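You operate a simulated robot arm through the tools that you are given. There is no shell and no other tool.

Carry out the task below with a simulated robot arm. There is one attempt and no reset: what you move stays moved.

## Task
Change the blown horn fuse for a new one of its rating.
Fine: switch off first and on again after; old fuse on the bench.
Where things are to end (x, y in the base frame): red fuse within 0.07 m of [0.7, 0.25].

It is judged by the outcome, as a careful person would: the job done as asked, and still so three seconds after it is handed in. It fails if anything else is knocked over, pushed out of place, dropped, spilled or broken.

## Robot
A 7-joint arm with a fingered hand, fixed in place. Base frame: the origin is at the foot of the arm, x ahead of it, y to its left, z up; the work surface is at about z = 0.892. Readings come in m, degrees, newtons and seconds.
With the tool pointing down near the work surface it reaches from about 0.18 to 0.8 m from the base axis. Its first joint turns from -166.0 to 166.0 degrees. Payload 4.9 kg.
The TCP is the grasp point between the finger pads, 0.032 m short of the fingertips. In the tool frame z runs along the fingers and y along their closing line. Largest opening 0.192 m; the body of the gripper starts 0.089 m behind the TCP. The gripper is a hand of 3 fingers: y runs from the thumb to the fingers, the wrist lies at [0, 0, -0.267] in the tool frame.
Orientation is that of the tool frame in the base frame, as a unit quaternion [w, x, y, z]. With the fingers straight down and closing along the base's y, the tool's x points along the base's -x, its y along +y and its z along -z.

## Interface
- The arm moves only by the tool jog_arm. Its argument "increments" is text: rows parted by semicolons, each of 6 numbers parted by spaces: the shift along the base's x, y, z in units of 50 mm (1.0 is 50 mm), then the turn, a rotation vector about the base's x, y, z in units of 5 degrees (1.0 is 5 degrees). In form: x y z wx wy wz; .... A call has 1 to 20 rows; each row shifts and turns the commanded pose from where the row before left it. A call with a number of a shift or a turn outside -1 to 1 is refused whole. Rows are played at 5 a second. More than 0.05 m and 8.6 degrees between two rows, and nothing of the call is played. A pose out of reach is approached as far as the arm can. The call stops where the force on the tool passes 40 N (or 10 N more than at its start, if that is more) or the arm is blocked; 0.2 s more then pass. In this call time passes only in rows, and 0.2 s behind the last. The reply holds the time, the measured pose of the TCP, the force on the tool along the base axes, the opening and the grip force, in the units named above and with some noise, with the torque about the TCP (base axes, N m) and any sound that the robot's microphone picked up.
- Cameras (640 x 400 px; columns grow to the right, rows downward): "scene" is fixed at [0.2199, -0.4954, 1.5025]; the picture's right is [-1.00, -0.03, 0.00], its down [-0.03, 0.97, -0.23] and it looks along [0.01, -0.23, -0.97] (base axes); focal length 214 px, centre (320, 200). "wrist" rides on the gripper at [0.08, -0.046, -0.113] in the tool frame; the picture's right is [0.50, 0.87, 0.00], its down [-0.67, 0.39, -0.63] and it looks along [-0.55, 0.32, 0.78] (tool axes); focal length 226 px, centre (320, 200). There is no depth. A picture from a camera that has moved, and an enlarged one, comes with that camera's place and axes in the base frame and with its lens. The place of the scene camera against the robot may be out by one fixed shift of up to 0.018 m in any direction.
- grab_frame(camera): a new picture of that camera. The clock stands still meanwhile.
- move_fingers(finger1, finger2, thumb_bend): sets how far each is bent, from 0 (flat) to 1 (curled in); at 0.3 the hand is open as for a grip, at 0.7 the pads meet at the TCP. One left out holds its place. A second passes; each finger stops where it meets its share of the squeeze, and holds until it gets a number again. It is the only way to open and close the hand. It gives what a move gives, with no picture; readings hold the bend of each and the force on the fingers (four entries, about 0 where the hand has none), thumb and palm.
- inspect(camera, box): a new picture of the part [left, top, right, bottom] of that camera's present view, enlarged. The clock stands still meanwhile.
- job_done(): hands the job in; it is judged then, once.

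Nothing tells you positions but the pictures and the camera data. Unless the task says otherwise, let go and move clear before handing in.

The tools are called after ">>>" as a command line: name --argument value ..., lists and objects as JSON in quotes. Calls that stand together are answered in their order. jog_arm: Moves the arm, as the interface text tells. Its arguments: {"type":"object","properties":{"increments":{"type":"string"}},"required":["increments"]} The other tools are called the same way: move_fingers (finger1, finger2, thumb_bend) moves the fingers one by one; grab_frame (camera) takes a picture; inspect (camera, box) takes an enlarged picture of a part of a camera's view; job_done () hands the job in.

At the start:

```text
t: 0.0
tcp_pos: [0.4452, 0.2398, 1.2936]
orientation: [0.0, 0.0, 1.0, 0.0]
force: [0.5, -0.5, 1.1]
ft_torque: [0.03, 0.0, 0.01]
gripper_width: 0.1919
gripper_force: 0.1
shape: jaw
bend: [0.3, 0.3, 0.3]
finger forces: [0.0, 0.0, 0.0, 0.0, 0.0, 0.1]
```

scene: 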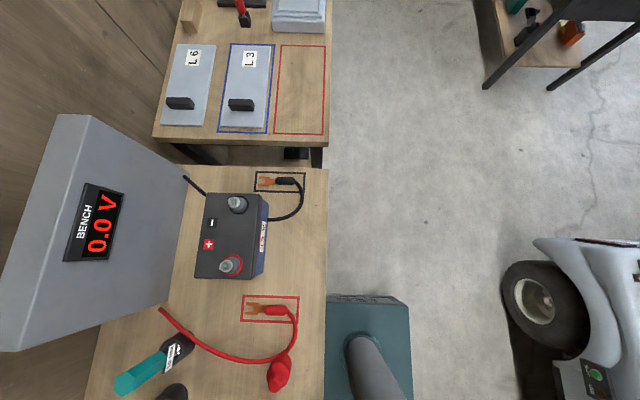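
wrist: 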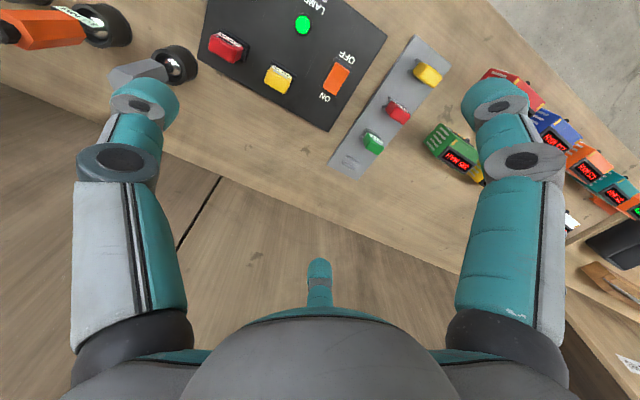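

The wrist view shows a dark fuse box with a red and a yellow fuse, a rocker switch and a green lamp. Beside it is a strip with yellow, red and green spare fuses. I'll look closer before moving.

>>> inspect --camera "wrist" --box '[180, 0, 400, 137]'

>>> inspect --camera "wrist" --box '[320, 30, 500, 180]'

>>> grab_frame --camera "wrist"

>>> inspect --camera "scene" --box '[0, 250, 330, 400]'

```text
2.91 times, centred on (290, 68) of wrist
camera zoom: at [0.3647, 0.1935, 1.4069], right [-0.5, 0.87, 0.0], down [0.67, 0.39, 0.63], along [0.55, 0.32, -0.78], focal length 658 px, centre (407, 582)
```

zoom: 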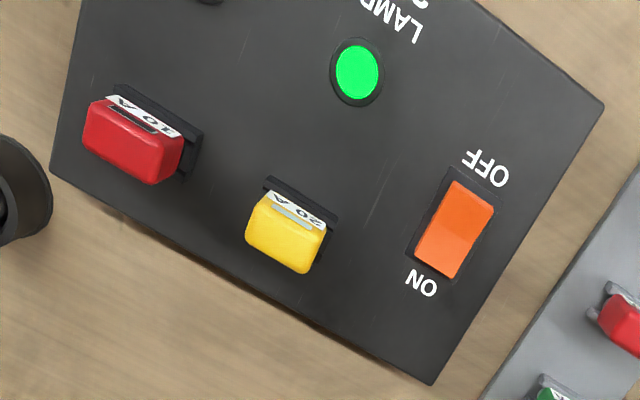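

```text
2.67 times, centred on (410, 105) of wrist
camera zoom: at [0.3647, 0.1935, 1.4069], right [-0.5, 0.87, 0.0], down [0.67, 0.39, 0.63], along [0.55, 0.32, -0.78], focal length 603 px, centre (80, 453)
```

zoom: 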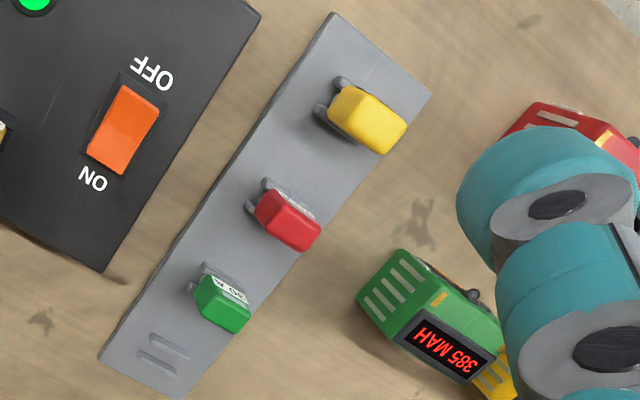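

```text
taken
camera wrist: at [0.3647, 0.1935, 1.4069], right [-0.5, 0.87, 0.0], down [0.67, 0.39, 0.63], along [0.55, 0.32, -0.78], focal length 226 px, centre (320, 200)
```

wrist: 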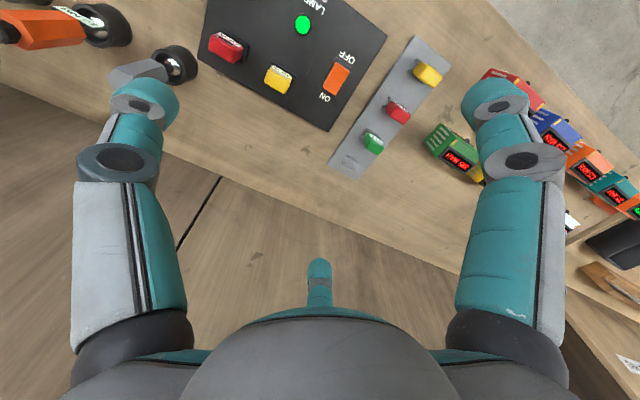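

```text
1.94 times, centred on (165, 325) of scene
camera zoom: at [0.2199, -0.4954, 1.5025], right [-1.0, -0.03, 0.0], down [-0.03, 0.97, -0.23], along [0.01, -0.23, -0.97], focal length 416 px, centre (621, -42)
```

zoom: 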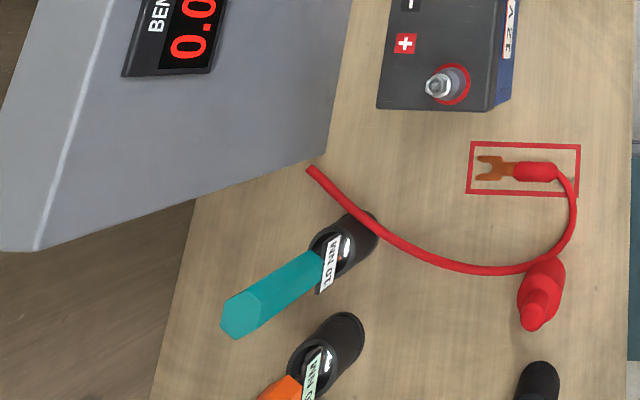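

The panel has a red "10 A" fuse near (0.48, 0.08), a yellow "20 A" fuse near (0.48, 0.17), a switch near (0.43, 0.27) and a lamp. The spare strip is at y≈0.41. I'll turn the hand −90° about z at height, so the camera looks straight at the panel and I can read the labels.

>>> jog_arm --increments "-0.11 0.2 0 0 0 -1;-0.11 0.2 0 0 0 -1;-0.11 0.2 0 0 0 -1;-0.11 0.2 0 0 0 -1;-0.11 0.2 0 0 0 -1;-0.11 0.2 0 0 0 -1;-0.11 0.2 0 0 0 -1;-0.11 0.2 0 0 0 -1;-0.11 0.2 0 0 0 -1;-0.11 0.2 0 0 0 -1;-0.11 0.2 0 0 0 -1;-0.11 0.2 0 0 0 -1;-0.11 0.2 0 0 0 -1;-0.11 0.2 0 0 0 -1;-0.11 0.2 0 0 0 -1;-0.11 0.2 0 0 0 -1;-0.11 0.2 0 0 0 -1;-0.11 0.2 0 0 0 -1"

>>> grab_frame --camera "wrist"

>>> grab_frame --camera "scene"

```text
t: 3.8
tcp_pos: [0.3464, 0.4204, 1.2928]
orientation: [0.0, 0.708, 0.706, 0.0]
force: [0.5, -0.4, -0.9]
ft_torque: [0.01, 0.02, 0.0]
gripper_width: 0.1919
gripper_force: 0.1
shape: jaw
bend: [0.3, 0.3, 0.3]
finger forces: [0.0, 0.0, 0.1, 0.1, 0.0, 0.1]
```

```text
taken
camera wrist: at [0.2998, 0.4989, 1.4063], right [0.87, 0.5, 0.0], down [0.39, -0.67, 0.63], along [0.32, -0.55, -0.78], focal length 226 px, centre (320, 200)
```

wrist: 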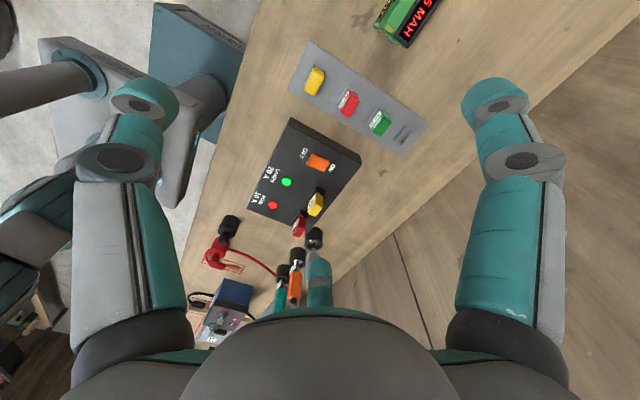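

```text
taken
```

scene: 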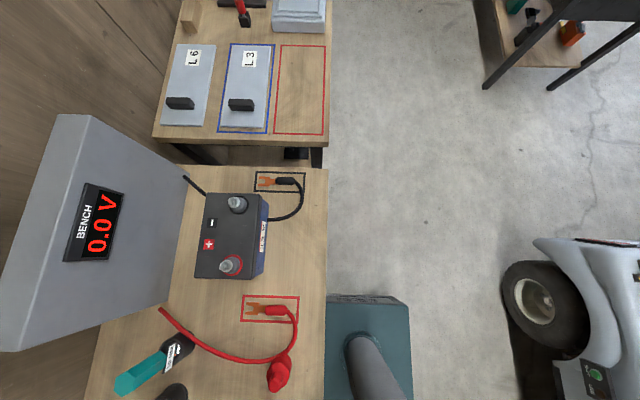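

>>> inspect --camera "wrist" --box '[240, 100, 380, 190]'

>>> inspect --camera "wrist" --box '[240, 170, 380, 270]'

>>> inspect --camera "wrist" --box '[280, 30, 480, 160]'

>>> inspect --camera "wrist" --box '[320, 120, 520, 270]'

```text
4.44 times, centred on (310, 145) of wrist
camera zoom: at [0.2998, 0.4989, 1.4063], right [0.87, 0.5, 0.0], down [0.39, -0.67, 0.63], along [0.32, -0.55, -0.78], focal length 1005 px, centre (364, 444)
```

zoom: 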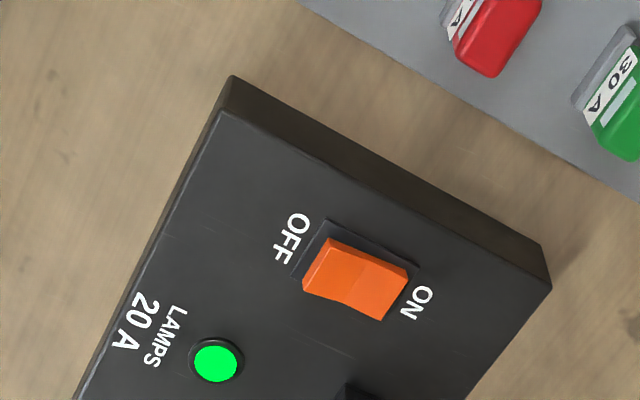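

```text
4.00 times, centred on (310, 220) of wrist
camera zoom: at [0.2998, 0.4989, 1.4063], right [0.87, 0.5, 0.0], down [0.39, -0.67, 0.63], along [0.32, -0.55, -0.78], focal length 904 px, centre (360, 120)
```

zoom: 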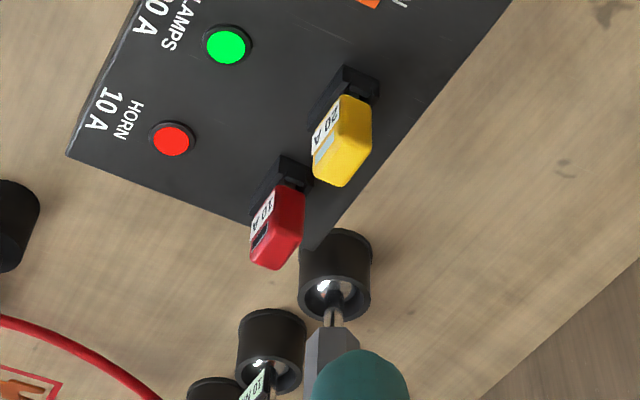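

```text
3.08 times, centred on (380, 95) of wrist
camera zoom: at [0.2998, 0.4989, 1.4063], right [0.87, 0.5, 0.0], down [0.39, -0.67, 0.63], along [0.32, -0.55, -0.78], focal length 696 px, centre (135, 523)
```

zoom: 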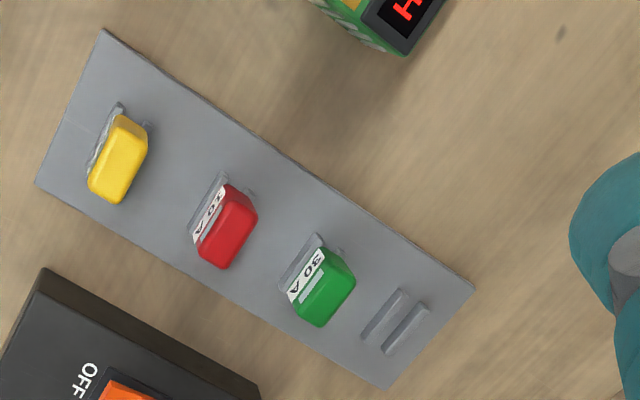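

```text
2.67 times, centred on (420, 195) of wrist
camera zoom: at [0.2998, 0.4989, 1.4063], right [0.87, 0.5, 0.0], down [0.39, -0.67, 0.63], along [0.32, -0.55, -0.78], focal length 603 px, centre (53, 213)
```

zoom: 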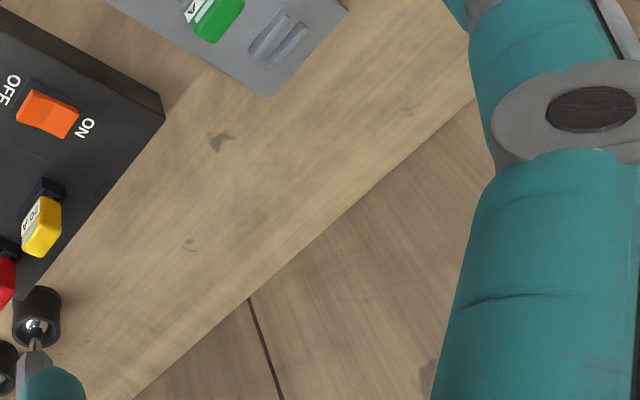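

The horn fuse is the red 10 A one with the burnt window, and the red spare is also marked 10 A. There is a wall at x≈0.77. I'll flex the fingers in free air here to see how they close.

>>> move_fingers --finger1 0.6 --finger2 0.6 --thumb_bend 0.6

>>> grab_frame --camera "wrist"

>>> move_fingers --finger1 0.7 --finger2 0.7 --thumb_bend 0.7

>>> grab_frame --camera "wrist"

```text
t: 4.8
tcp_pos: [0.3471, 0.4202, 1.2922]
orientation: [-0.001, 0.707, 0.707, 0.0]
force: [-0.6, -0.2, 0.2]
ft_torque: [0.01, -0.01, 0.02]
gripper_width: 0.0424
gripper_force: 0.1
shape: fingers
bend: [0.6, 0.6, 0.6]
finger forces: [0.0, 0.0, 0.0, 0.0, 0.0, 0.1]
```

```text
taken
camera wrist: at [0.2997, 0.4987, 1.4062], right [0.87, 0.5, 0.0], down [0.39, -0.67, 0.63], along [0.32, -0.55, -0.78], focal length 226 px, centre (320, 200)
```

wrist: 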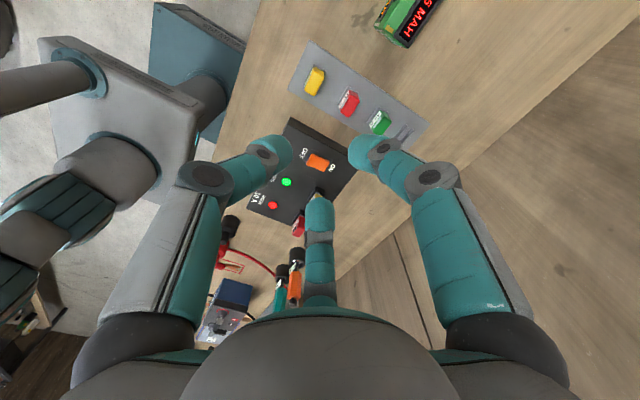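

```text
t: 5.8
tcp_pos: [0.3464, 0.4188, 1.2932]
orientation: [0.001, 0.707, 0.707, 0.0]
force: [-0.3, 0.0, -0.4]
ft_torque: [0.0, 0.04, -0.01]
gripper_width: 0.0036
gripper_force: 0.1
shape: fingers
bend: [0.69, 0.69, 0.7]
finger forces: [0.0, 0.1, 0.0, 0.0, 0.1, 0.0]
```

```text
taken
camera wrist: at [0.2997, 0.4987, 1.4062], right [0.87, 0.5, 0.0], down [0.39, -0.67, 0.63], along [0.32, -0.55, -0.78], focal length 226 px, centre (320, 200)
```

wrist: 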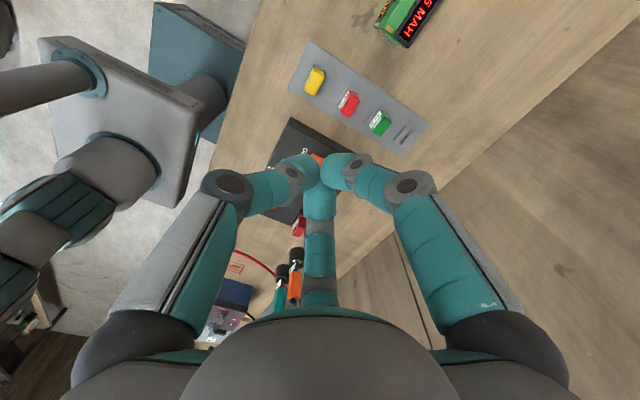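

The fingers close symmetrically at 120°. The switch is near (0.428, 0.265, 0.937), with OFF toward −x. Tall tools stand at x≈0.55, the nearest around y≈0. I'll open the hand and take a closer view square-on to the panel.

>>> move_fingers --finger1 0.3 --finger2 0.3 --thumb_bend 0.3

>>> jog_arm --increments "-0.093 -0.367 -0.26 0 0 1;-0.093 -0.367 -0.26 0 0 1;-0.093 -0.367 -0.26 0 0 1;-0.093 -0.367 -0.26 0 0 1;-0.093 -0.367 -0.26 0 0 1;-0.093 -0.367 -0.26 0 0 1;-0.093 -0.367 -0.26 0 0 1;-0.093 -0.367 -0.26 0 0 1;-0.093 -0.367 -0.26 0 0 1;-0.093 -0.367 -0.26 0 0 1;-0.093 -0.367 -0.26 0 0 1;-0.093 -0.367 -0.26 0 0 1"

>>> grab_frame --camera "wrist"

>>> inspect --camera "wrist" --box '[180, 120, 340, 220]'

```text
t: 6.8
tcp_pos: [0.347, 0.4197, 1.2935]
orientation: [0.0, 0.707, 0.707, 0.001]
force: [-0.8, 0.1, -0.6]
ft_torque: [0.0, 0.01, -0.01]
gripper_width: 0.1677
gripper_force: 0.0
shape: fingers
bend: [0.3, 0.3, 0.3]
finger forces: [0.0, 0.0, 0.0, 0.0, 0.0, 0.0]
```

```text
t: 9.4
tcp_pos: [0.2887, 0.1986, 1.1366]
orientation: [0.001, 0.257, 0.966, 0.0]
force: [0.0, -0.8, -0.1]
ft_torque: [0.01, -0.02, -0.05]
gripper_width: 0.1678
gripper_force: 0.1
shape: fingers
bend: [0.3, 0.3, 0.3]
finger forces: [0.0, 0.0, 0.1, 0.1, 0.0, 0.0]
```

```text
taken
camera wrist: at [0.1969, 0.1981, 1.251], right [0.0, 1.0, 0.0], down [0.78, 0.0, 0.63], along [0.63, 0.0, -0.78], focal length 226 px, centre (320, 200)
```

wrist: 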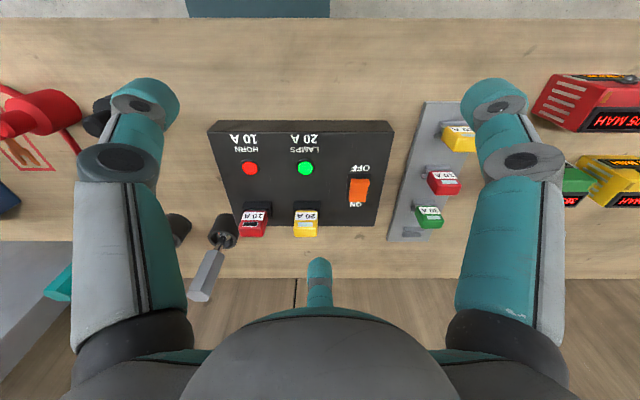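

```text
4.00 times, centred on (260, 170) of wrist
camera zoom: at [0.1969, 0.1981, 1.251], right [0.0, 1.0, 0.0], down [0.78, 0.0, 0.63], along [0.63, 0.0, -0.78], focal length 904 px, centre (560, 320)
```

zoom: 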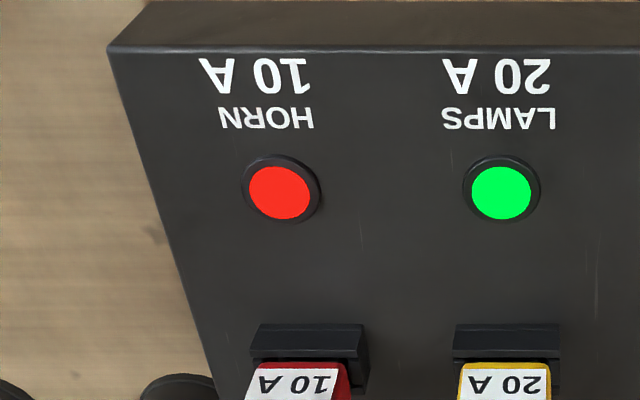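

>>> inspect --camera "wrist" --box '[200, 190, 340, 280]'

>>> inspect --camera "wrist" --box '[370, 90, 510, 250]'

>>> inspect --camera "wrist" --box '[140, 180, 300, 320]'

>>> inspect --camera "wrist" --box '[320, 150, 400, 220]'

```text
4.44 times, centred on (270, 235) of wrist
camera zoom: at [0.1969, 0.1981, 1.251], right [0.0, 1.0, 0.0], down [0.78, 0.0, 0.63], along [0.63, 0.0, -0.78], focal length 1005 px, centre (542, 44)
```

zoom: 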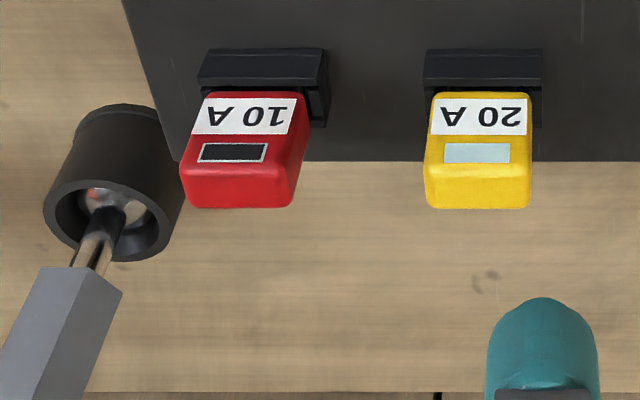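

```text
2.50 times, centred on (440, 170) of wrist
camera zoom: at [0.1969, 0.1981, 1.251], right [0.0, 1.0, 0.0], down [0.78, 0.0, 0.63], along [0.63, 0.0, -0.78], focal length 565 px, centre (20, 275)
```

zoom: 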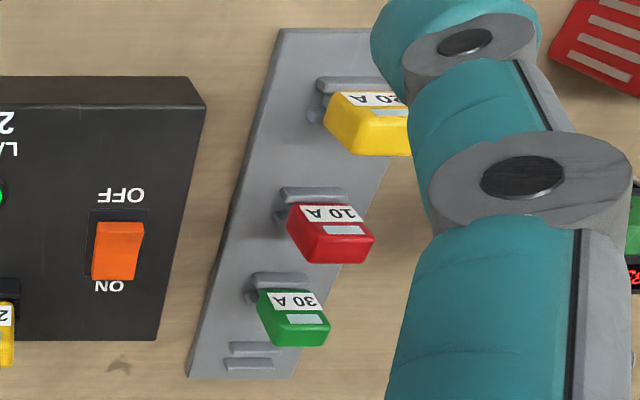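

```text
2.86 times, centred on (220, 250) of wrist
camera zoom: at [0.1969, 0.1981, 1.251], right [0.0, 1.0, 0.0], down [0.78, 0.0, 0.63], along [0.63, 0.0, -0.78], focal length 646 px, centre (606, 57)
```

zoom: 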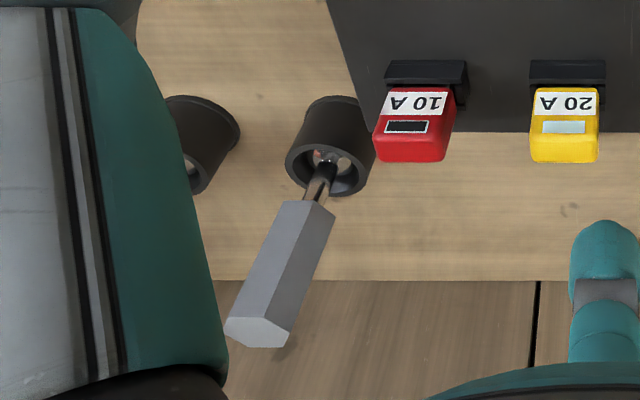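

```text
5.71 times, centred on (360, 185) of wrist
camera zoom: at [0.1969, 0.1981, 1.251], right [0.0, 1.0, 0.0], down [0.78, 0.0, 0.63], along [0.63, 0.0, -0.78], focal length 1292 px, centre (91, 286)
```

zoom: 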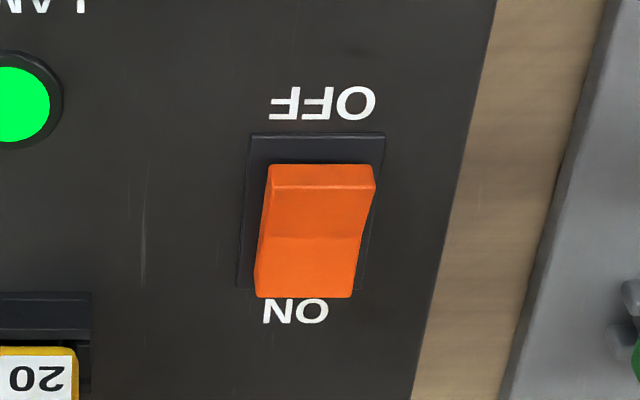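

I can now place things well:
- The horn fuse (10 A, burnt window) is at about (0.471, 0.088) with its top at z≈0.996, in a holder that grips it along x.
- The 10 A spare is at about (0.417, 0.413) with its top at z≈0.951.
- A gray tool stands at (0.55, 0.0), its top at 1.06.

First I'll switch off. I'll close the fingertips into a bunch and hover over the OFF end of the rocker.

>>> move_fingers --finger1 0.7 --finger2 0.7 --thumb_bend 0.7

>>> jog_arm --increments "0.387 0.22 -0.39 0 0 0;0.387 0.22 -0.39 0 0 0;0.387 0.22 -0.39 0 0 0;0.387 0.22 -0.39 0 0 0;0.387 0.22 -0.39 0 0 0;0.387 0.22 -0.39 0 0 0"

>>> grab_frame --camera "wrist"

>>> inspect --camera "wrist" --box '[240, 80, 400, 220]'

```text
t: 10.4
tcp_pos: [0.2898, 0.1983, 1.1385]
orientation: [0.0, 0.259, 0.966, 0.0]
force: [0.1, -0.2, -0.5]
ft_torque: [-0.02, 0.03, 0.01]
gripper_width: 0.0034
gripper_force: 0.1
shape: fingers
bend: [0.69, 0.69, 0.7]
finger forces: [0.0, 0.0, 0.0, 0.1, 0.0, 0.1]
```

```text
t: 11.8
tcp_pos: [0.4075, 0.264, 1.0192]
orientation: [0.0, 0.259, 0.966, 0.0]
force: [-0.2, -0.2, -0.1]
ft_torque: [-0.02, 0.01, 0.0]
gripper_width: 0.0035
gripper_force: 0.1
shape: fingers
bend: [0.69, 0.7, 0.7]
finger forces: [0.1, 0.0, 0.1, 0.0, 0.0, 0.1]
```

```text
taken
camera wrist: at [0.3136, 0.2641, 1.1331], right [0.0, 1.0, 0.0], down [0.78, 0.0, 0.63], along [0.63, 0.0, -0.78], focal length 226 px, centre (320, 200)
```

wrist: 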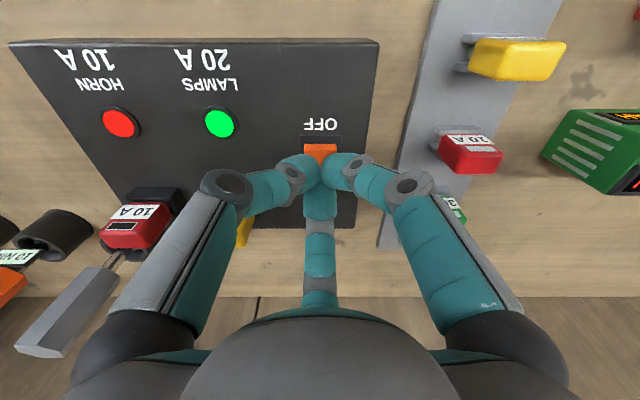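

```text
2.86 times, centred on (320, 150) of wrist
camera zoom: at [0.3136, 0.2641, 1.1331], right [0.0, 1.0, 0.0], down [0.78, 0.0, 0.63], along [0.63, 0.0, -0.78], focal length 646 px, centre (320, 343)
```

zoom: 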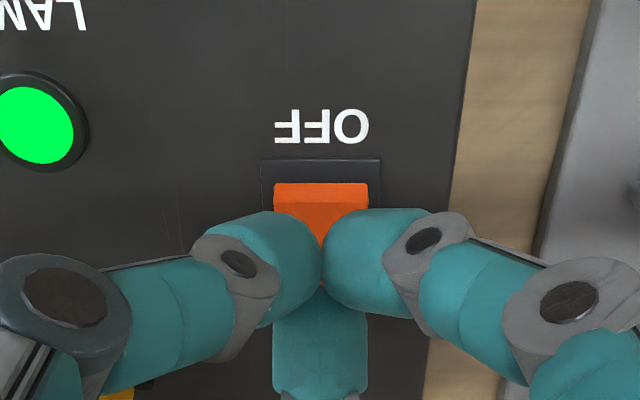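

The fingertips meet about 35 mm below the TCP, right above the OFF end. I'll move 6 mm toward −x and come down gently.

>>> jog_arm --increments "-0.12 0.02 -0.1 0 0 0;0 0 -0.1 0 0 0;0 0 -0.1 0 0 0;0 0 -0.1 0 0 0;0 0 -0.1 0 0 0;0 0 -0.06 0 0 0"

>>> inspect --camera "wrist" --box '[180, 60, 400, 220]'

```text
t: 13.2
tcp_pos: [0.3995, 0.2659, 0.9925]
orientation: [0.0, 0.259, 0.966, 0.0]
force: [0.4, 0.5, -0.1]
ft_torque: [0.01, 0.03, 0.03]
gripper_width: 0.0035
gripper_force: 0.2
shape: fingers
bend: [0.69, 0.7, 0.7]
finger forces: [0.0, 0.0, 0.1, 0.0, 0.0, 0.0]
```

```text
2.50 times, centred on (290, 140) of wrist
camera zoom: at [0.3078, 0.2654, 1.1052], right [0.0, 1.0, 0.0], down [0.78, 0.0, 0.63], along [0.63, 0.0, -0.78], focal length 565 px, centre (395, 350)
```

zoom: 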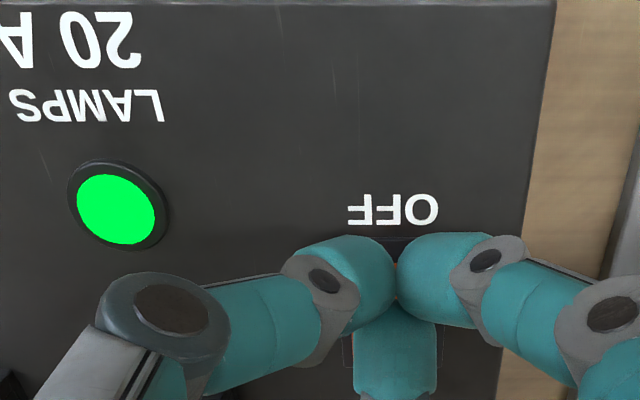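

>>> jog_arm --increments "0 0 -0.05 0 0 0;0 0 -0.05 0 0 0;0 0 -0.05 0 0 0;0 0 -0.05 0 0 0;0 0 -0.05 0 0 0;0 0 -0.05 0 0 0"

>>> inspect --camera "wrist" --box '[180, 60, 400, 220]'

```text
t: 14.6
tcp_pos: [0.4015, 0.2656, 0.9771]
orientation: [0.001, 0.259, 0.966, 0.0]
force: [-0.6, 0.0, 0.7]
ft_torque: [0.0, 0.01, 0.01]
gripper_width: 0.0036
gripper_force: 0.1
shape: fingers
bend: [0.69, 0.7, 0.7]
finger forces: [0.0, 0.0, 0.1, 0.0, 0.1, 0.0]
```

```text
2.50 times, centred on (290, 140) of wrist
camera zoom: at [0.3074, 0.2651, 1.0904], right [0.0, 1.0, 0.0], down [0.78, 0.0, 0.63], along [0.63, 0.0, -0.78], focal length 565 px, centre (395, 350)
```

zoom: 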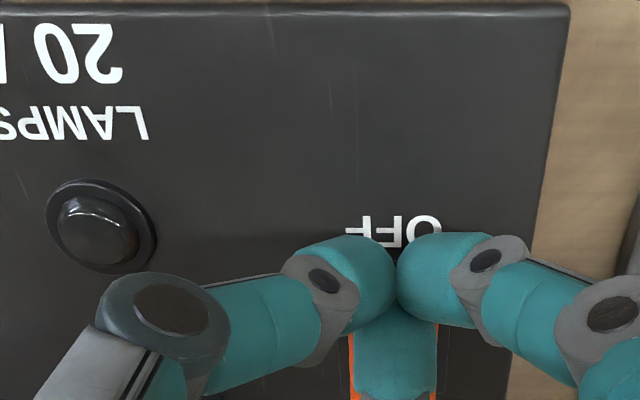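

The lamps went dark, so the power is off. I'll raise the hand, turn it 30° so the thumb faces −y, open to a pre-grasp and hover over the horn fuse.

>>> jog_arm --increments "0 0 0.377 0 0 1;0 0 0.377 0 0 1;0 0 0.377 0 0 1;0 0 0.377 0 0 1;0 0 0.377 0 0 1;0 0 0.377 0 0 1;0.2 -0.5 0.1 0 0 0;0.2 -0.5 0.1 0 0 0;0.2 -0.5 0 0 0 0;0.2 -0.5 0 0 0 0;0.2 -0.5 0 0 0 0;0.2 -0.5 0 0 0 0;0.2 -0.5 0 0 0 0"

>>> move_fingers --finger1 0.5 --finger2 0.5 --thumb_bend 0.5

>>> grab_frame --camera "wrist"

>>> inspect --camera "wrist" --box '[240, 80, 400, 220]'

```text
t: 17.4
tcp_pos: [0.4679, 0.0892, 1.1027]
orientation: [-0.001, 0.0, 1.0, 0.0]
force: [-0.2, 0.0, -0.4]
ft_torque: [0.01, 0.02, 0.0]
gripper_width: 0.0035
gripper_force: 0.0
shape: fingers
bend: [0.69, 0.7, 0.7]
finger forces: [0.0, 0.1, 0.1, 0.0, 0.0, 0.0]
```

```text
t: 18.4
tcp_pos: [0.4688, 0.0907, 1.101]
orientation: [0.0, 0.0, 1.0, 0.0]
force: [-0.2, 0.6, -0.2]
ft_torque: [0.01, 0.01, -0.03]
gripper_width: 0.0836
gripper_force: 0.1
shape: fingers
bend: [0.5, 0.5, 0.5]
finger forces: [0.0, 0.0, 0.0, 0.0, 0.0, 0.0]
```

```text
taken
camera wrist: at [0.3881, 0.0438, 1.2147], right [-0.5, 0.87, 0.0], down [0.67, 0.39, 0.63], along [0.55, 0.32, -0.78], focal length 226 px, centre (320, 200)
```

wrist: 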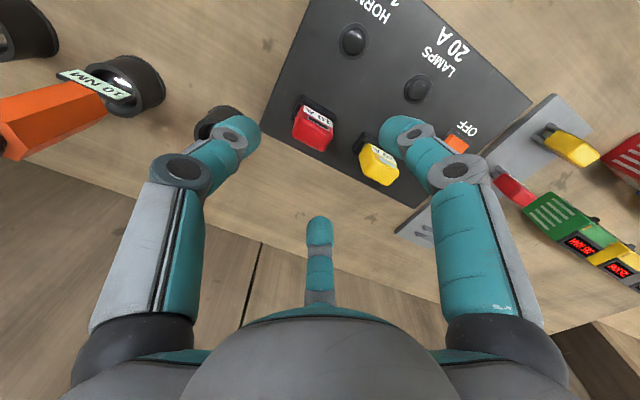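

```text
2.86 times, centred on (320, 150) of wrist
camera zoom: at [0.3881, 0.0438, 1.2147], right [-0.5, 0.87, 0.0], down [0.67, 0.39, 0.63], along [0.55, 0.32, -0.78], focal length 646 px, centre (320, 343)
```

zoom: 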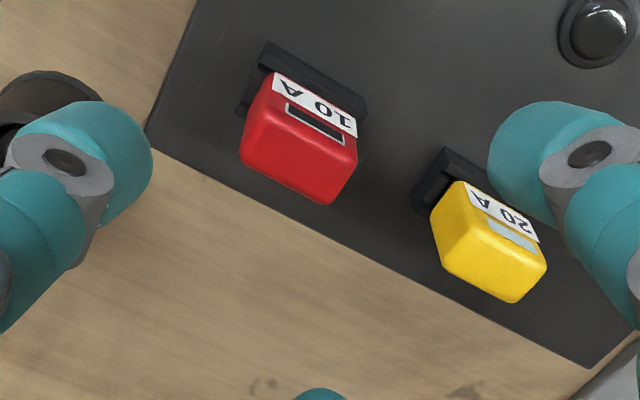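

With the power off, the horn fuse's top face is centred at about (0.472, 0.085, 0.996). I'll come down so the fingertips sit around its middle, clear of the holder jaws.

>>> jog_arm --increments "0.014 -0.034 -0.4 0 0 0;0.014 -0.034 -0.4 0 0 0;0.014 -0.034 -0.4 0 0 0;0.014 -0.034 -0.3 0 0 0;0.014 -0.034 -0.3 0 0 0"

>>> grab_frame --camera "wrist"

>>> inspect --camera "wrist" --box '[220, 80, 420, 240]'

```text
t: 19.6
tcp_pos: [0.4726, 0.0836, 1.0117]
orientation: [0.0, -0.001, 1.0, -0.001]
force: [0.7, 0.4, 0.0]
ft_torque: [0.01, -0.01, 0.01]
gripper_width: 0.0839
gripper_force: 0.1
shape: fingers
bend: [0.5, 0.5, 0.5]
finger forces: [0.0, 0.1, 0.1, 0.0, 0.0, 0.0]
```

```text
taken
camera wrist: at [0.3921, 0.0369, 1.1245], right [-0.5, 0.87, 0.0], down [0.67, 0.39, 0.63], along [0.55, 0.32, -0.78], focal length 226 px, centre (320, 200)
```

wrist: 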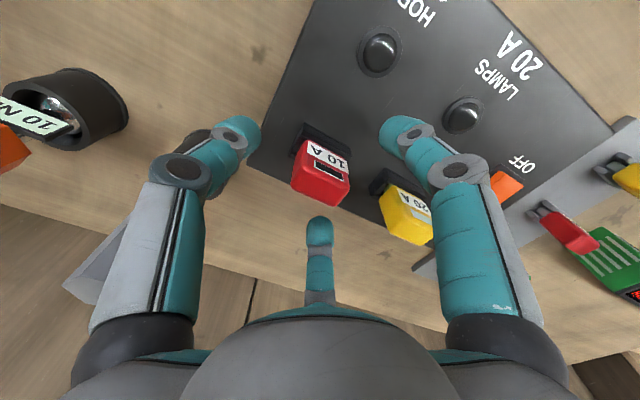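

```text
2.50 times, centred on (320, 160) of wrist
camera zoom: at [0.3921, 0.0369, 1.1245], right [-0.5, 0.87, 0.0], down [0.67, 0.39, 0.63], along [0.55, 0.32, -0.78], focal length 565 px, centre (320, 300)
```

zoom: 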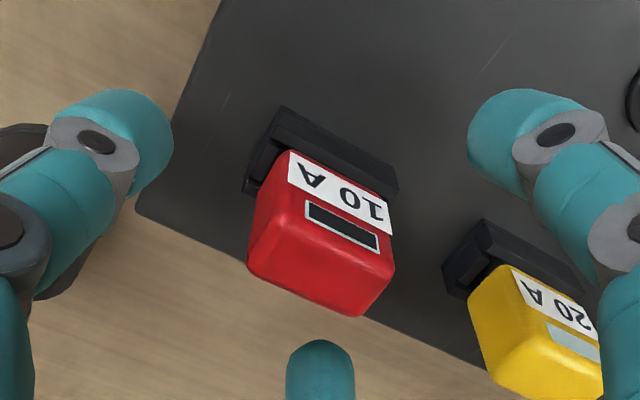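

>>> jog_arm --increments "0 -0.05 -0.06 0 0 0;0 0 -0.06 0 0 0"

>>> move_fingers --finger1 0.6 --finger2 0.6 --thumb_bend 0.58

>>> inspect --camera "wrist" --box '[220, 80, 420, 240]'

```text
t: 20.2
tcp_pos: [0.4732, 0.0799, 1.0061]
orientation: [0.0, 0.0, 1.0, 0.0]
force: [-1.0, 0.5, 0.1]
ft_torque: [-0.02, -0.01, -0.02]
gripper_width: 0.0837
gripper_force: 0.1
shape: fingers
bend: [0.5, 0.5, 0.5]
finger forces: [0.0, 0.0, 0.0, 0.0, 0.0, 0.1]
```

```text
t: 21.2
tcp_pos: [0.4729, 0.0793, 1.0067]
orientation: [0.001, 0.0, 1.0, -0.001]
force: [-0.5, 0.1, 0.2]
ft_torque: [0.01, 0.0, 0.01]
gripper_width: 0.0484
gripper_force: 0.2
shape: fingers
bend: [0.6, 0.6, 0.57]
finger forces: [0.0, 0.1, 0.1, 0.1, 0.0, 0.0]
```

```text
2.50 times, centred on (320, 160) of wrist
camera zoom: at [0.3924, 0.0336, 1.1189], right [-0.5, 0.87, 0.0], down [0.67, 0.39, 0.63], along [0.55, 0.32, -0.78], focal length 565 px, centre (320, 300)
```

zoom: 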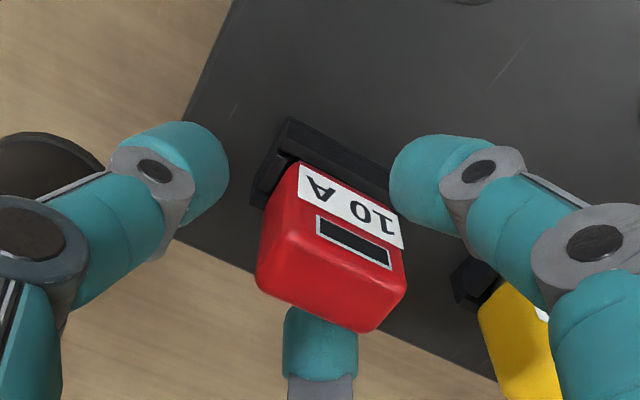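

>>> move_fingers --finger1 0.64 --finger2 0.64 --thumb_bend 0.63

>>> inspect --camera "wrist" --box '[220, 80, 420, 240]'

```text
t: 22.2
tcp_pos: [0.4732, 0.0809, 1.0055]
orientation: [0.0, 0.0, 1.0, 0.0]
force: [1.5, 0.8, -0.7]
ft_torque: [-0.01, -0.01, 0.03]
gripper_width: 0.0278
gripper_force: 0.1
shape: fingers
bend: [0.64, 0.63, 0.63]
finger forces: [0.0, 1.2, 0.1, 0.1, 0.0, 0.0]
```

```text
2.50 times, centred on (320, 160) of wrist
camera zoom: at [0.3924, 0.0336, 1.1189], right [-0.5, 0.87, 0.0], down [0.67, 0.39, 0.63], along [0.55, 0.32, -0.78], focal length 565 px, centre (320, 300)
```

zoom: 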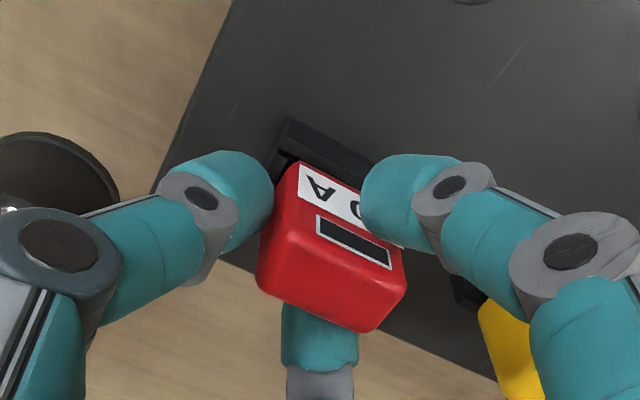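

>>> move_fingers --finger1 0.67 --finger2 0.65 --thumb_bend 0.67

>>> inspect --camera "wrist" --box '[220, 80, 420, 240]'

```text
t: 23.2
tcp_pos: [0.4728, 0.0805, 1.0055]
orientation: [0.0, 0.0, 1.0, -0.001]
force: [1.1, -2.5, 0.0]
ft_torque: [-0.08, 0.03, 0.02]
gripper_width: 0.023
gripper_force: 4.6
shape: fingers
bend: [0.65, 0.63, 0.65]
finger forces: [1.9, 2.0, 0.0, 0.0, 5.0, 0.0]
```

```text
2.50 times, centred on (320, 160) of wrist
camera zoom: at [0.3923, 0.0335, 1.1188], right [-0.5, 0.87, 0.0], down [0.67, 0.39, 0.63], along [0.55, 0.32, -0.78], focal length 565 px, centre (320, 300)
```

zoom: 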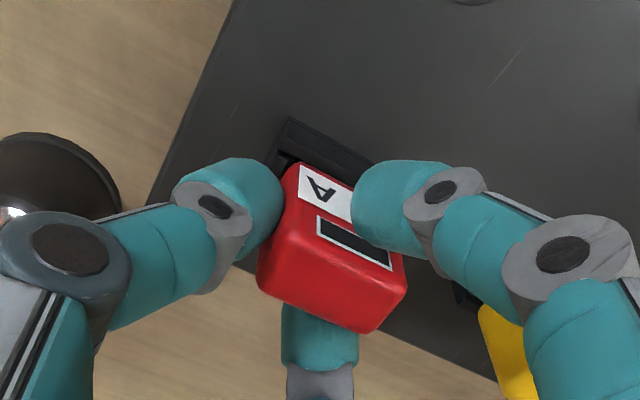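

All three fingers are touching. I'll firm up the grip.

>>> move_fingers --finger1 0.75 --finger2 0.75 --thumb_bend 0.72

>>> inspect --camera "wrist" --box '[220, 80, 420, 240]'

```text
t: 24.2
tcp_pos: [0.4726, 0.0804, 1.006]
orientation: [0.0, 0.0, 1.0, 0.001]
force: [1.4, -4.4, -2.6]
ft_torque: [-0.18, -0.05, 0.0]
gripper_width: 0.0205
gripper_force: 15.8
shape: fingers
bend: [0.66, 0.64, 0.66]
finger forces: [8.3, 9.1, 0.0, 0.0, 14.1, 0.0]
```

```text
2.50 times, centred on (320, 160) of wrist
camera zoom: at [0.3924, 0.0334, 1.1187], right [-0.5, 0.87, 0.0], down [0.67, 0.39, 0.63], along [0.55, 0.32, -0.78], focal length 565 px, centre (320, 300)
```

zoom: 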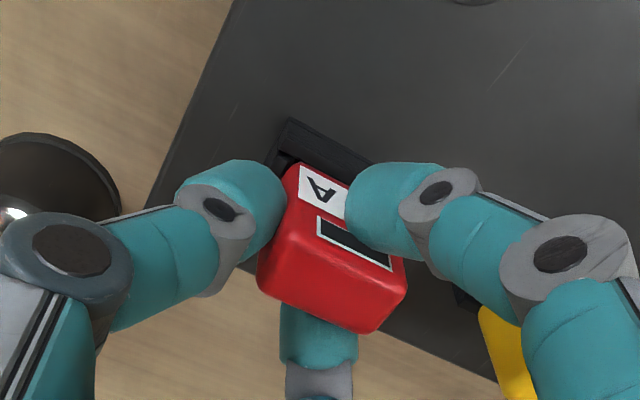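

>>> jog_arm --increments "0 0 0.06 0 0 0;0 0 0.06 0 0 0;0 0 0.06 0 0 0;0 0 0.06 0 0 0"

>>> inspect --camera "wrist" --box '[220, 80, 420, 240]'

```text
t: 25.2
tcp_pos: [0.4749, 0.0797, 1.0177]
orientation: [0.0, 0.0, 1.0, 0.0]
force: [0.8, -1.2, -0.7]
ft_torque: [-0.01, 0.01, -0.01]
gripper_width: 0.017
gripper_force: 14.6
shape: fingers
bend: [0.66, 0.64, 0.67]
finger forces: [9.8, 9.5, 0.0, 0.0, 10.1, 0.0]
```

```text
2.50 times, centred on (320, 160) of wrist
camera zoom: at [0.3929, 0.0336, 1.1307], right [-0.5, 0.87, 0.0], down [0.67, 0.39, 0.63], along [0.55, 0.32, -0.78], focal length 565 px, centre (320, 300)
```

zoom: 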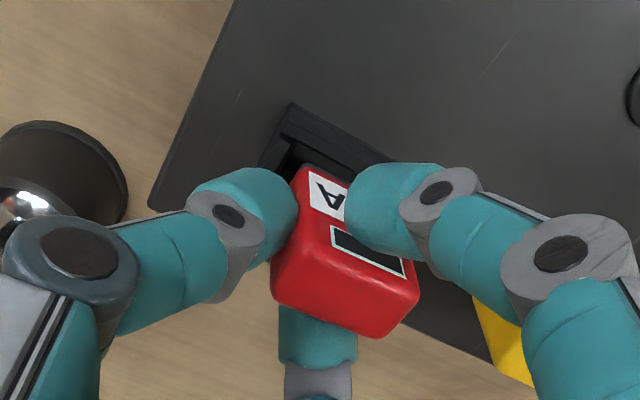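

The fuse came out with the hand. I'll lift it clear and check it again.

>>> jog_arm --increments "0 0 0.1 0 0 0;0 0 0.15 0 0 0;0 0 0.2 0 0 0;0 0 0.3 0 0 0;0 0 0.3 0 0 0;0 0 0.3 0 0 0;0 0 0.3 0 0 0;0 0 0.3 0 0 0"

>>> grab_frame --camera "wrist"

>>> inspect --camera "wrist" --box '[220, 80, 420, 240]'

```text
t: 27.0
tcp_pos: [0.4749, 0.0805, 1.115]
orientation: [0.0, 0.0, 1.0, 0.0]
force: [0.1, -0.2, -0.5]
ft_torque: [0.0, 0.0, 0.01]
gripper_width: 0.0173
gripper_force: 14.6
shape: fingers
bend: [0.66, 0.64, 0.67]
finger forces: [9.7, 9.5, 0.0, 0.0, 9.9, 0.1]
```

```text
taken
camera wrist: at [0.3935, 0.0342, 1.2278], right [-0.5, 0.87, 0.0], down [0.67, 0.39, 0.63], along [0.55, 0.32, -0.78], focal length 226 px, centre (320, 200)
```

wrist: 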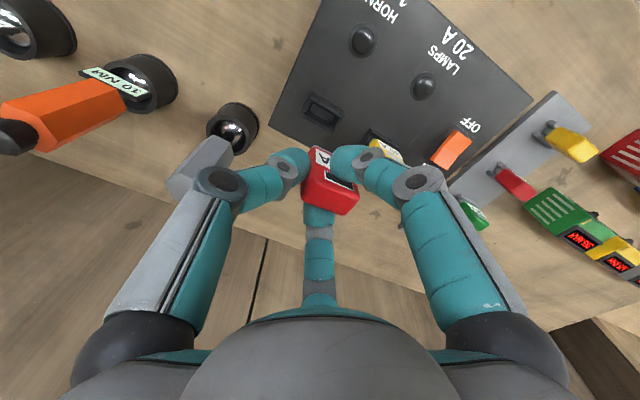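

```text
2.50 times, centred on (320, 160) of wrist
camera zoom: at [0.3935, 0.0342, 1.2278], right [-0.5, 0.87, 0.0], down [0.67, 0.39, 0.63], along [0.55, 0.32, -0.78], focal length 565 px, centre (320, 300)
```

zoom: 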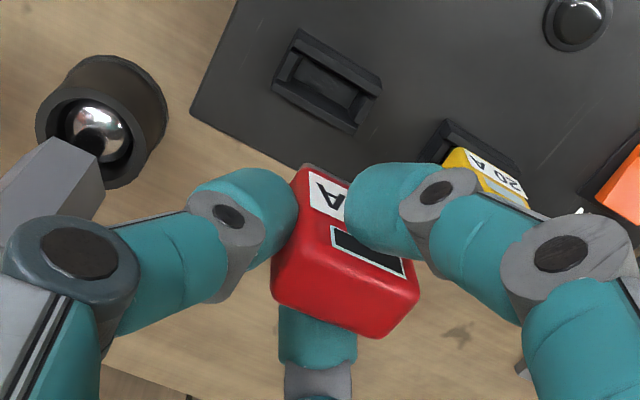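

The burnt fuse is held firmly, and the empty horn socket shows at about (0.473, 0.084). I'll carry the fuse at height to a spot short of [0.7, 0.25], which keeps the hand clear of the wall at x≈0.774.

>>> jog_arm --increments "0.38 0.34 0 0 0 0;0.38 0.34 0 0 0 0;0.38 0.34 0 0 0 0;0.38 0.34 0 0 0 0;0.38 0.34 0 0 0 0;0.38 0.34 0 0 0 0;0.38 0.34 0 0 0 0;0.38 0.34 0 0 0 0;0.38 0.34 0 0 0 0;0.38 0.34 0 0 0 0"

>>> grab_frame --camera "wrist"

>>> grab_frame --camera "scene"

```text
t: 29.2
tcp_pos: [0.6643, 0.2499, 1.1152]
orientation: [0.002, 0.0, 1.0, 0.0]
force: [-0.2, 0.7, 0.2]
ft_torque: [0.03, 0.03, -0.02]
gripper_width: 0.0167
gripper_force: 14.2
shape: fingers
bend: [0.66, 0.64, 0.67]
finger forces: [9.7, 9.4, 0.0, 0.0, 9.7, 0.1]
```

```text
taken
camera wrist: at [0.5839, 0.2037, 1.2285], right [-0.5, 0.87, 0.0], down [0.67, 0.39, 0.63], along [0.55, 0.32, -0.77], focal length 226 px, centre (320, 200)
```

wrist: 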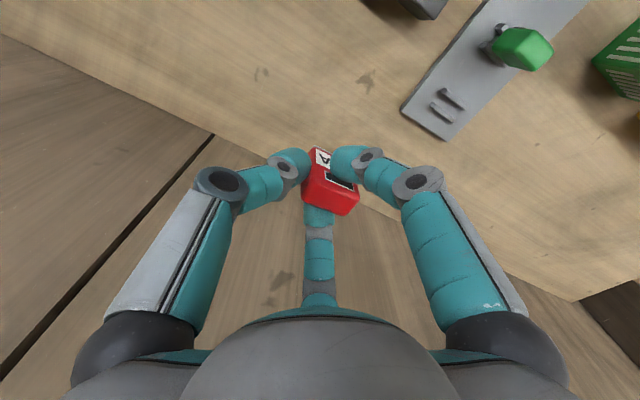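

```text
taken
```

scene: 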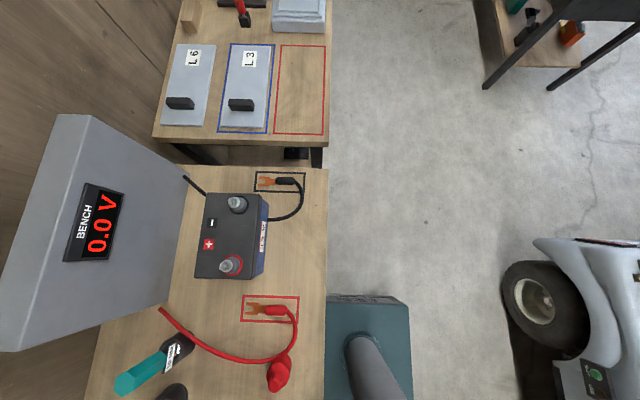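

>>> jog_arm --increments "0 0 -0.4 0 0 0;0 0 -0.4 0 0 0;0 0 -0.4 0 0 0;0 0 -0.4 0 0 0;0 0 -0.4 0 0 0;0 0 -0.1 0 0 0;0 0 -0.1 0 0 0"

>>> grab_frame --camera "wrist"

```text
t: 30.8
tcp_pos: [0.6642, 0.2479, 1.0051]
orientation: [0.0, 0.0, 1.0, 0.001]
force: [0.8, -1.2, -0.2]
ft_torque: [-0.04, 0.01, -0.01]
gripper_width: 0.0166
gripper_force: 13.9
shape: fingers
bend: [0.66, 0.64, 0.67]
finger forces: [9.5, 9.4, 0.1, 0.1, 9.6, 0.1]
```

```text
taken
camera wrist: at [0.5836, 0.2022, 1.1176], right [-0.5, 0.87, 0.0], down [0.67, 0.39, 0.63], along [0.55, 0.32, -0.78], focal length 226 px, centre (320, 200)
```

wrist: 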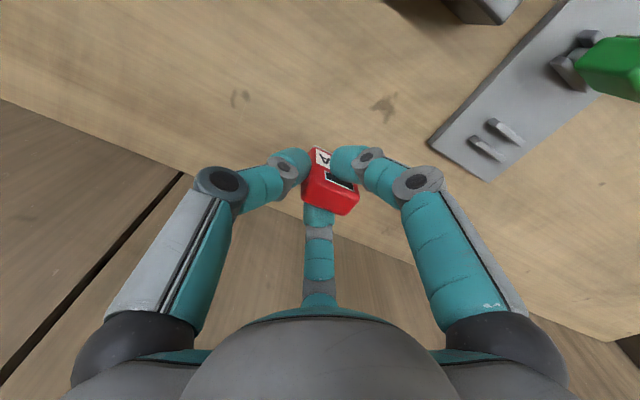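

>>> jog_arm --increments "0 0 -0.08 0 0 0;0 0 -0.08 0 0 0;0 0 -0.08 0 0 0;0 0 -0.08 0 0 0;0 0 -0.06 0 0 0;0 0 -0.06 0 0 0"

```text
t: 32.2
tcp_pos: [0.6639, 0.2514, 0.9814]
orientation: [0.0, 0.0, 1.0, 0.0]
force: [0.2, 0.2, -0.4]
ft_torque: [-0.01, 0.02, -0.01]
gripper_width: 0.0166
gripper_force: 14.4
shape: fingers
bend: [0.66, 0.64, 0.67]
finger forces: [9.5, 9.4, 0.1, 0.1, 9.6, 0.1]
```

>>> jog_arm --increments "0 0 -0.05 0 0 0;0 0 -0.05 0 0 0;0 0 -0.05 0 0 0"

>>> inspect --camera "wrist" --box '[220, 80, 420, 240]'

```text
t: 33.0
tcp_pos: [0.6638, 0.2506, 0.9741]
orientation: [0.0, 0.0, 1.0, 0.0]
force: [0.4, 1.0, -0.6]
ft_torque: [0.01, -0.03, -0.01]
gripper_width: 0.0168
gripper_force: 14.7
shape: fingers
bend: [0.66, 0.64, 0.67]
finger forces: [9.6, 9.4, 0.0, 0.0, 9.7, 0.0]
```

```text
2.50 times, centred on (320, 160) of wrist
camera zoom: at [0.5831, 0.2039, 1.0878], right [-0.5, 0.87, 0.0], down [0.67, 0.39, 0.63], along [0.55, 0.32, -0.78], focal length 565 px, centre (320, 300)
```

zoom: 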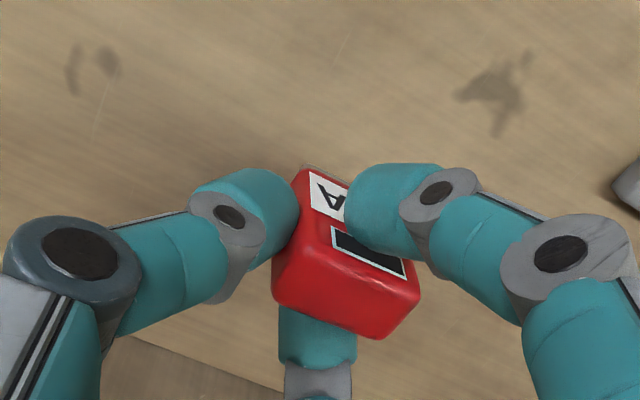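

>>> jog_arm --increments "0 0 -0.05 0 0 0;0 0 -0.05 0 0 0"

>>> jog_arm --increments "0 0 -0.04 0 0 0;0 0 -0.04 0 0 0"

```text
t: 33.6
tcp_pos: [0.664, 0.2504, 0.9699]
orientation: [-0.001, -0.001, 1.0, 0.0]
force: [-0.6, -0.5, -0.5]
ft_torque: [0.02, 0.0, 0.0]
gripper_width: 0.0169
gripper_force: 14.3
shape: fingers
bend: [0.66, 0.64, 0.67]
finger forces: [9.4, 9.3, 0.1, 0.0, 9.7, 0.0]
```

```text
t: 34.2
tcp_pos: [0.6632, 0.2497, 0.9658]
orientation: [0.001, 0.0, 1.0, 0.0]
force: [-0.4, 0.2, -0.9]
ft_torque: [0.01, 0.0, -0.01]
gripper_width: 0.0168
gripper_force: 14.0
shape: fingers
bend: [0.66, 0.64, 0.67]
finger forces: [9.5, 9.4, 0.1, 0.1, 9.7, 0.0]
```

>>> jog_arm --increments "0 0 -0.04 0 0 0;0 0 -0.04 0 0 0"

>>> jog_arm --increments "0 0 -0.04 0 0 0;0 0 -0.04 0 0 0"

>>> inspect --camera "wrist" --box '[220, 80, 420, 240]'

```text
t: 34.8
tcp_pos: [0.6648, 0.2493, 0.963]
orientation: [0.0, -0.001, 1.0, 0.0]
force: [-0.5, -0.5, -0.8]
ft_torque: [-0.01, 0.01, -0.02]
gripper_width: 0.0166
gripper_force: 14.5
shape: fingers
bend: [0.66, 0.64, 0.67]
finger forces: [9.5, 9.5, 0.0, 0.0, 9.6, 0.1]
```

```text
t: 35.4
tcp_pos: [0.6633, 0.2504, 0.9582]
orientation: [0.0, 0.0, 1.0, 0.0]
force: [-0.1, 0.3, -0.9]
ft_torque: [0.01, -0.01, -0.01]
gripper_width: 0.0169
gripper_force: 14.3
shape: fingers
bend: [0.66, 0.64, 0.67]
finger forces: [9.6, 9.4, 0.1, 0.0, 9.7, 0.0]
```

```text
2.50 times, centred on (320, 160) of wrist
camera zoom: at [0.5838, 0.2037, 1.0709], right [-0.5, 0.87, 0.0], down [0.67, 0.39, 0.63], along [0.55, 0.32, -0.78], focal length 565 px, centre (320, 300)
```

zoom: 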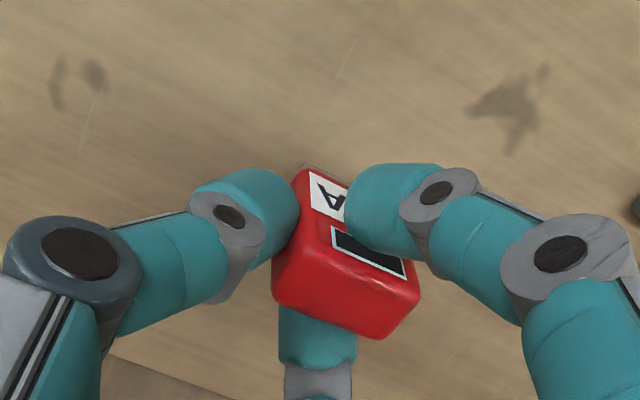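

>>> jog_arm --increments "0 0 -0.04 0 0 0;0 0 -0.04 0 0 0"

>>> jog_arm --increments "0 0 -0.04 0 0 0;0 0 -0.04 0 0 0"

```text
t: 36.0
tcp_pos: [0.6642, 0.2514, 0.9547]
orientation: [0.0, -0.001, 1.0, 0.0]
force: [1.2, 0.4, -0.7]
ft_torque: [0.02, -0.01, 0.03]
gripper_width: 0.0167
gripper_force: 14.1
shape: fingers
bend: [0.66, 0.64, 0.67]
finger forces: [9.5, 9.3, 0.0, 0.0, 9.7, 0.1]
```

```text
t: 36.6
tcp_pos: [0.6638, 0.2508, 0.9508]
orientation: [0.0, 0.0, 1.0, 0.0]
force: [-0.6, 0.0, 0.6]
ft_torque: [-0.01, 0.01, -0.02]
gripper_width: 0.0169
gripper_force: 14.5
shape: fingers
bend: [0.66, 0.64, 0.67]
finger forces: [9.6, 9.5, 0.0, 0.0, 9.7, 0.0]
```

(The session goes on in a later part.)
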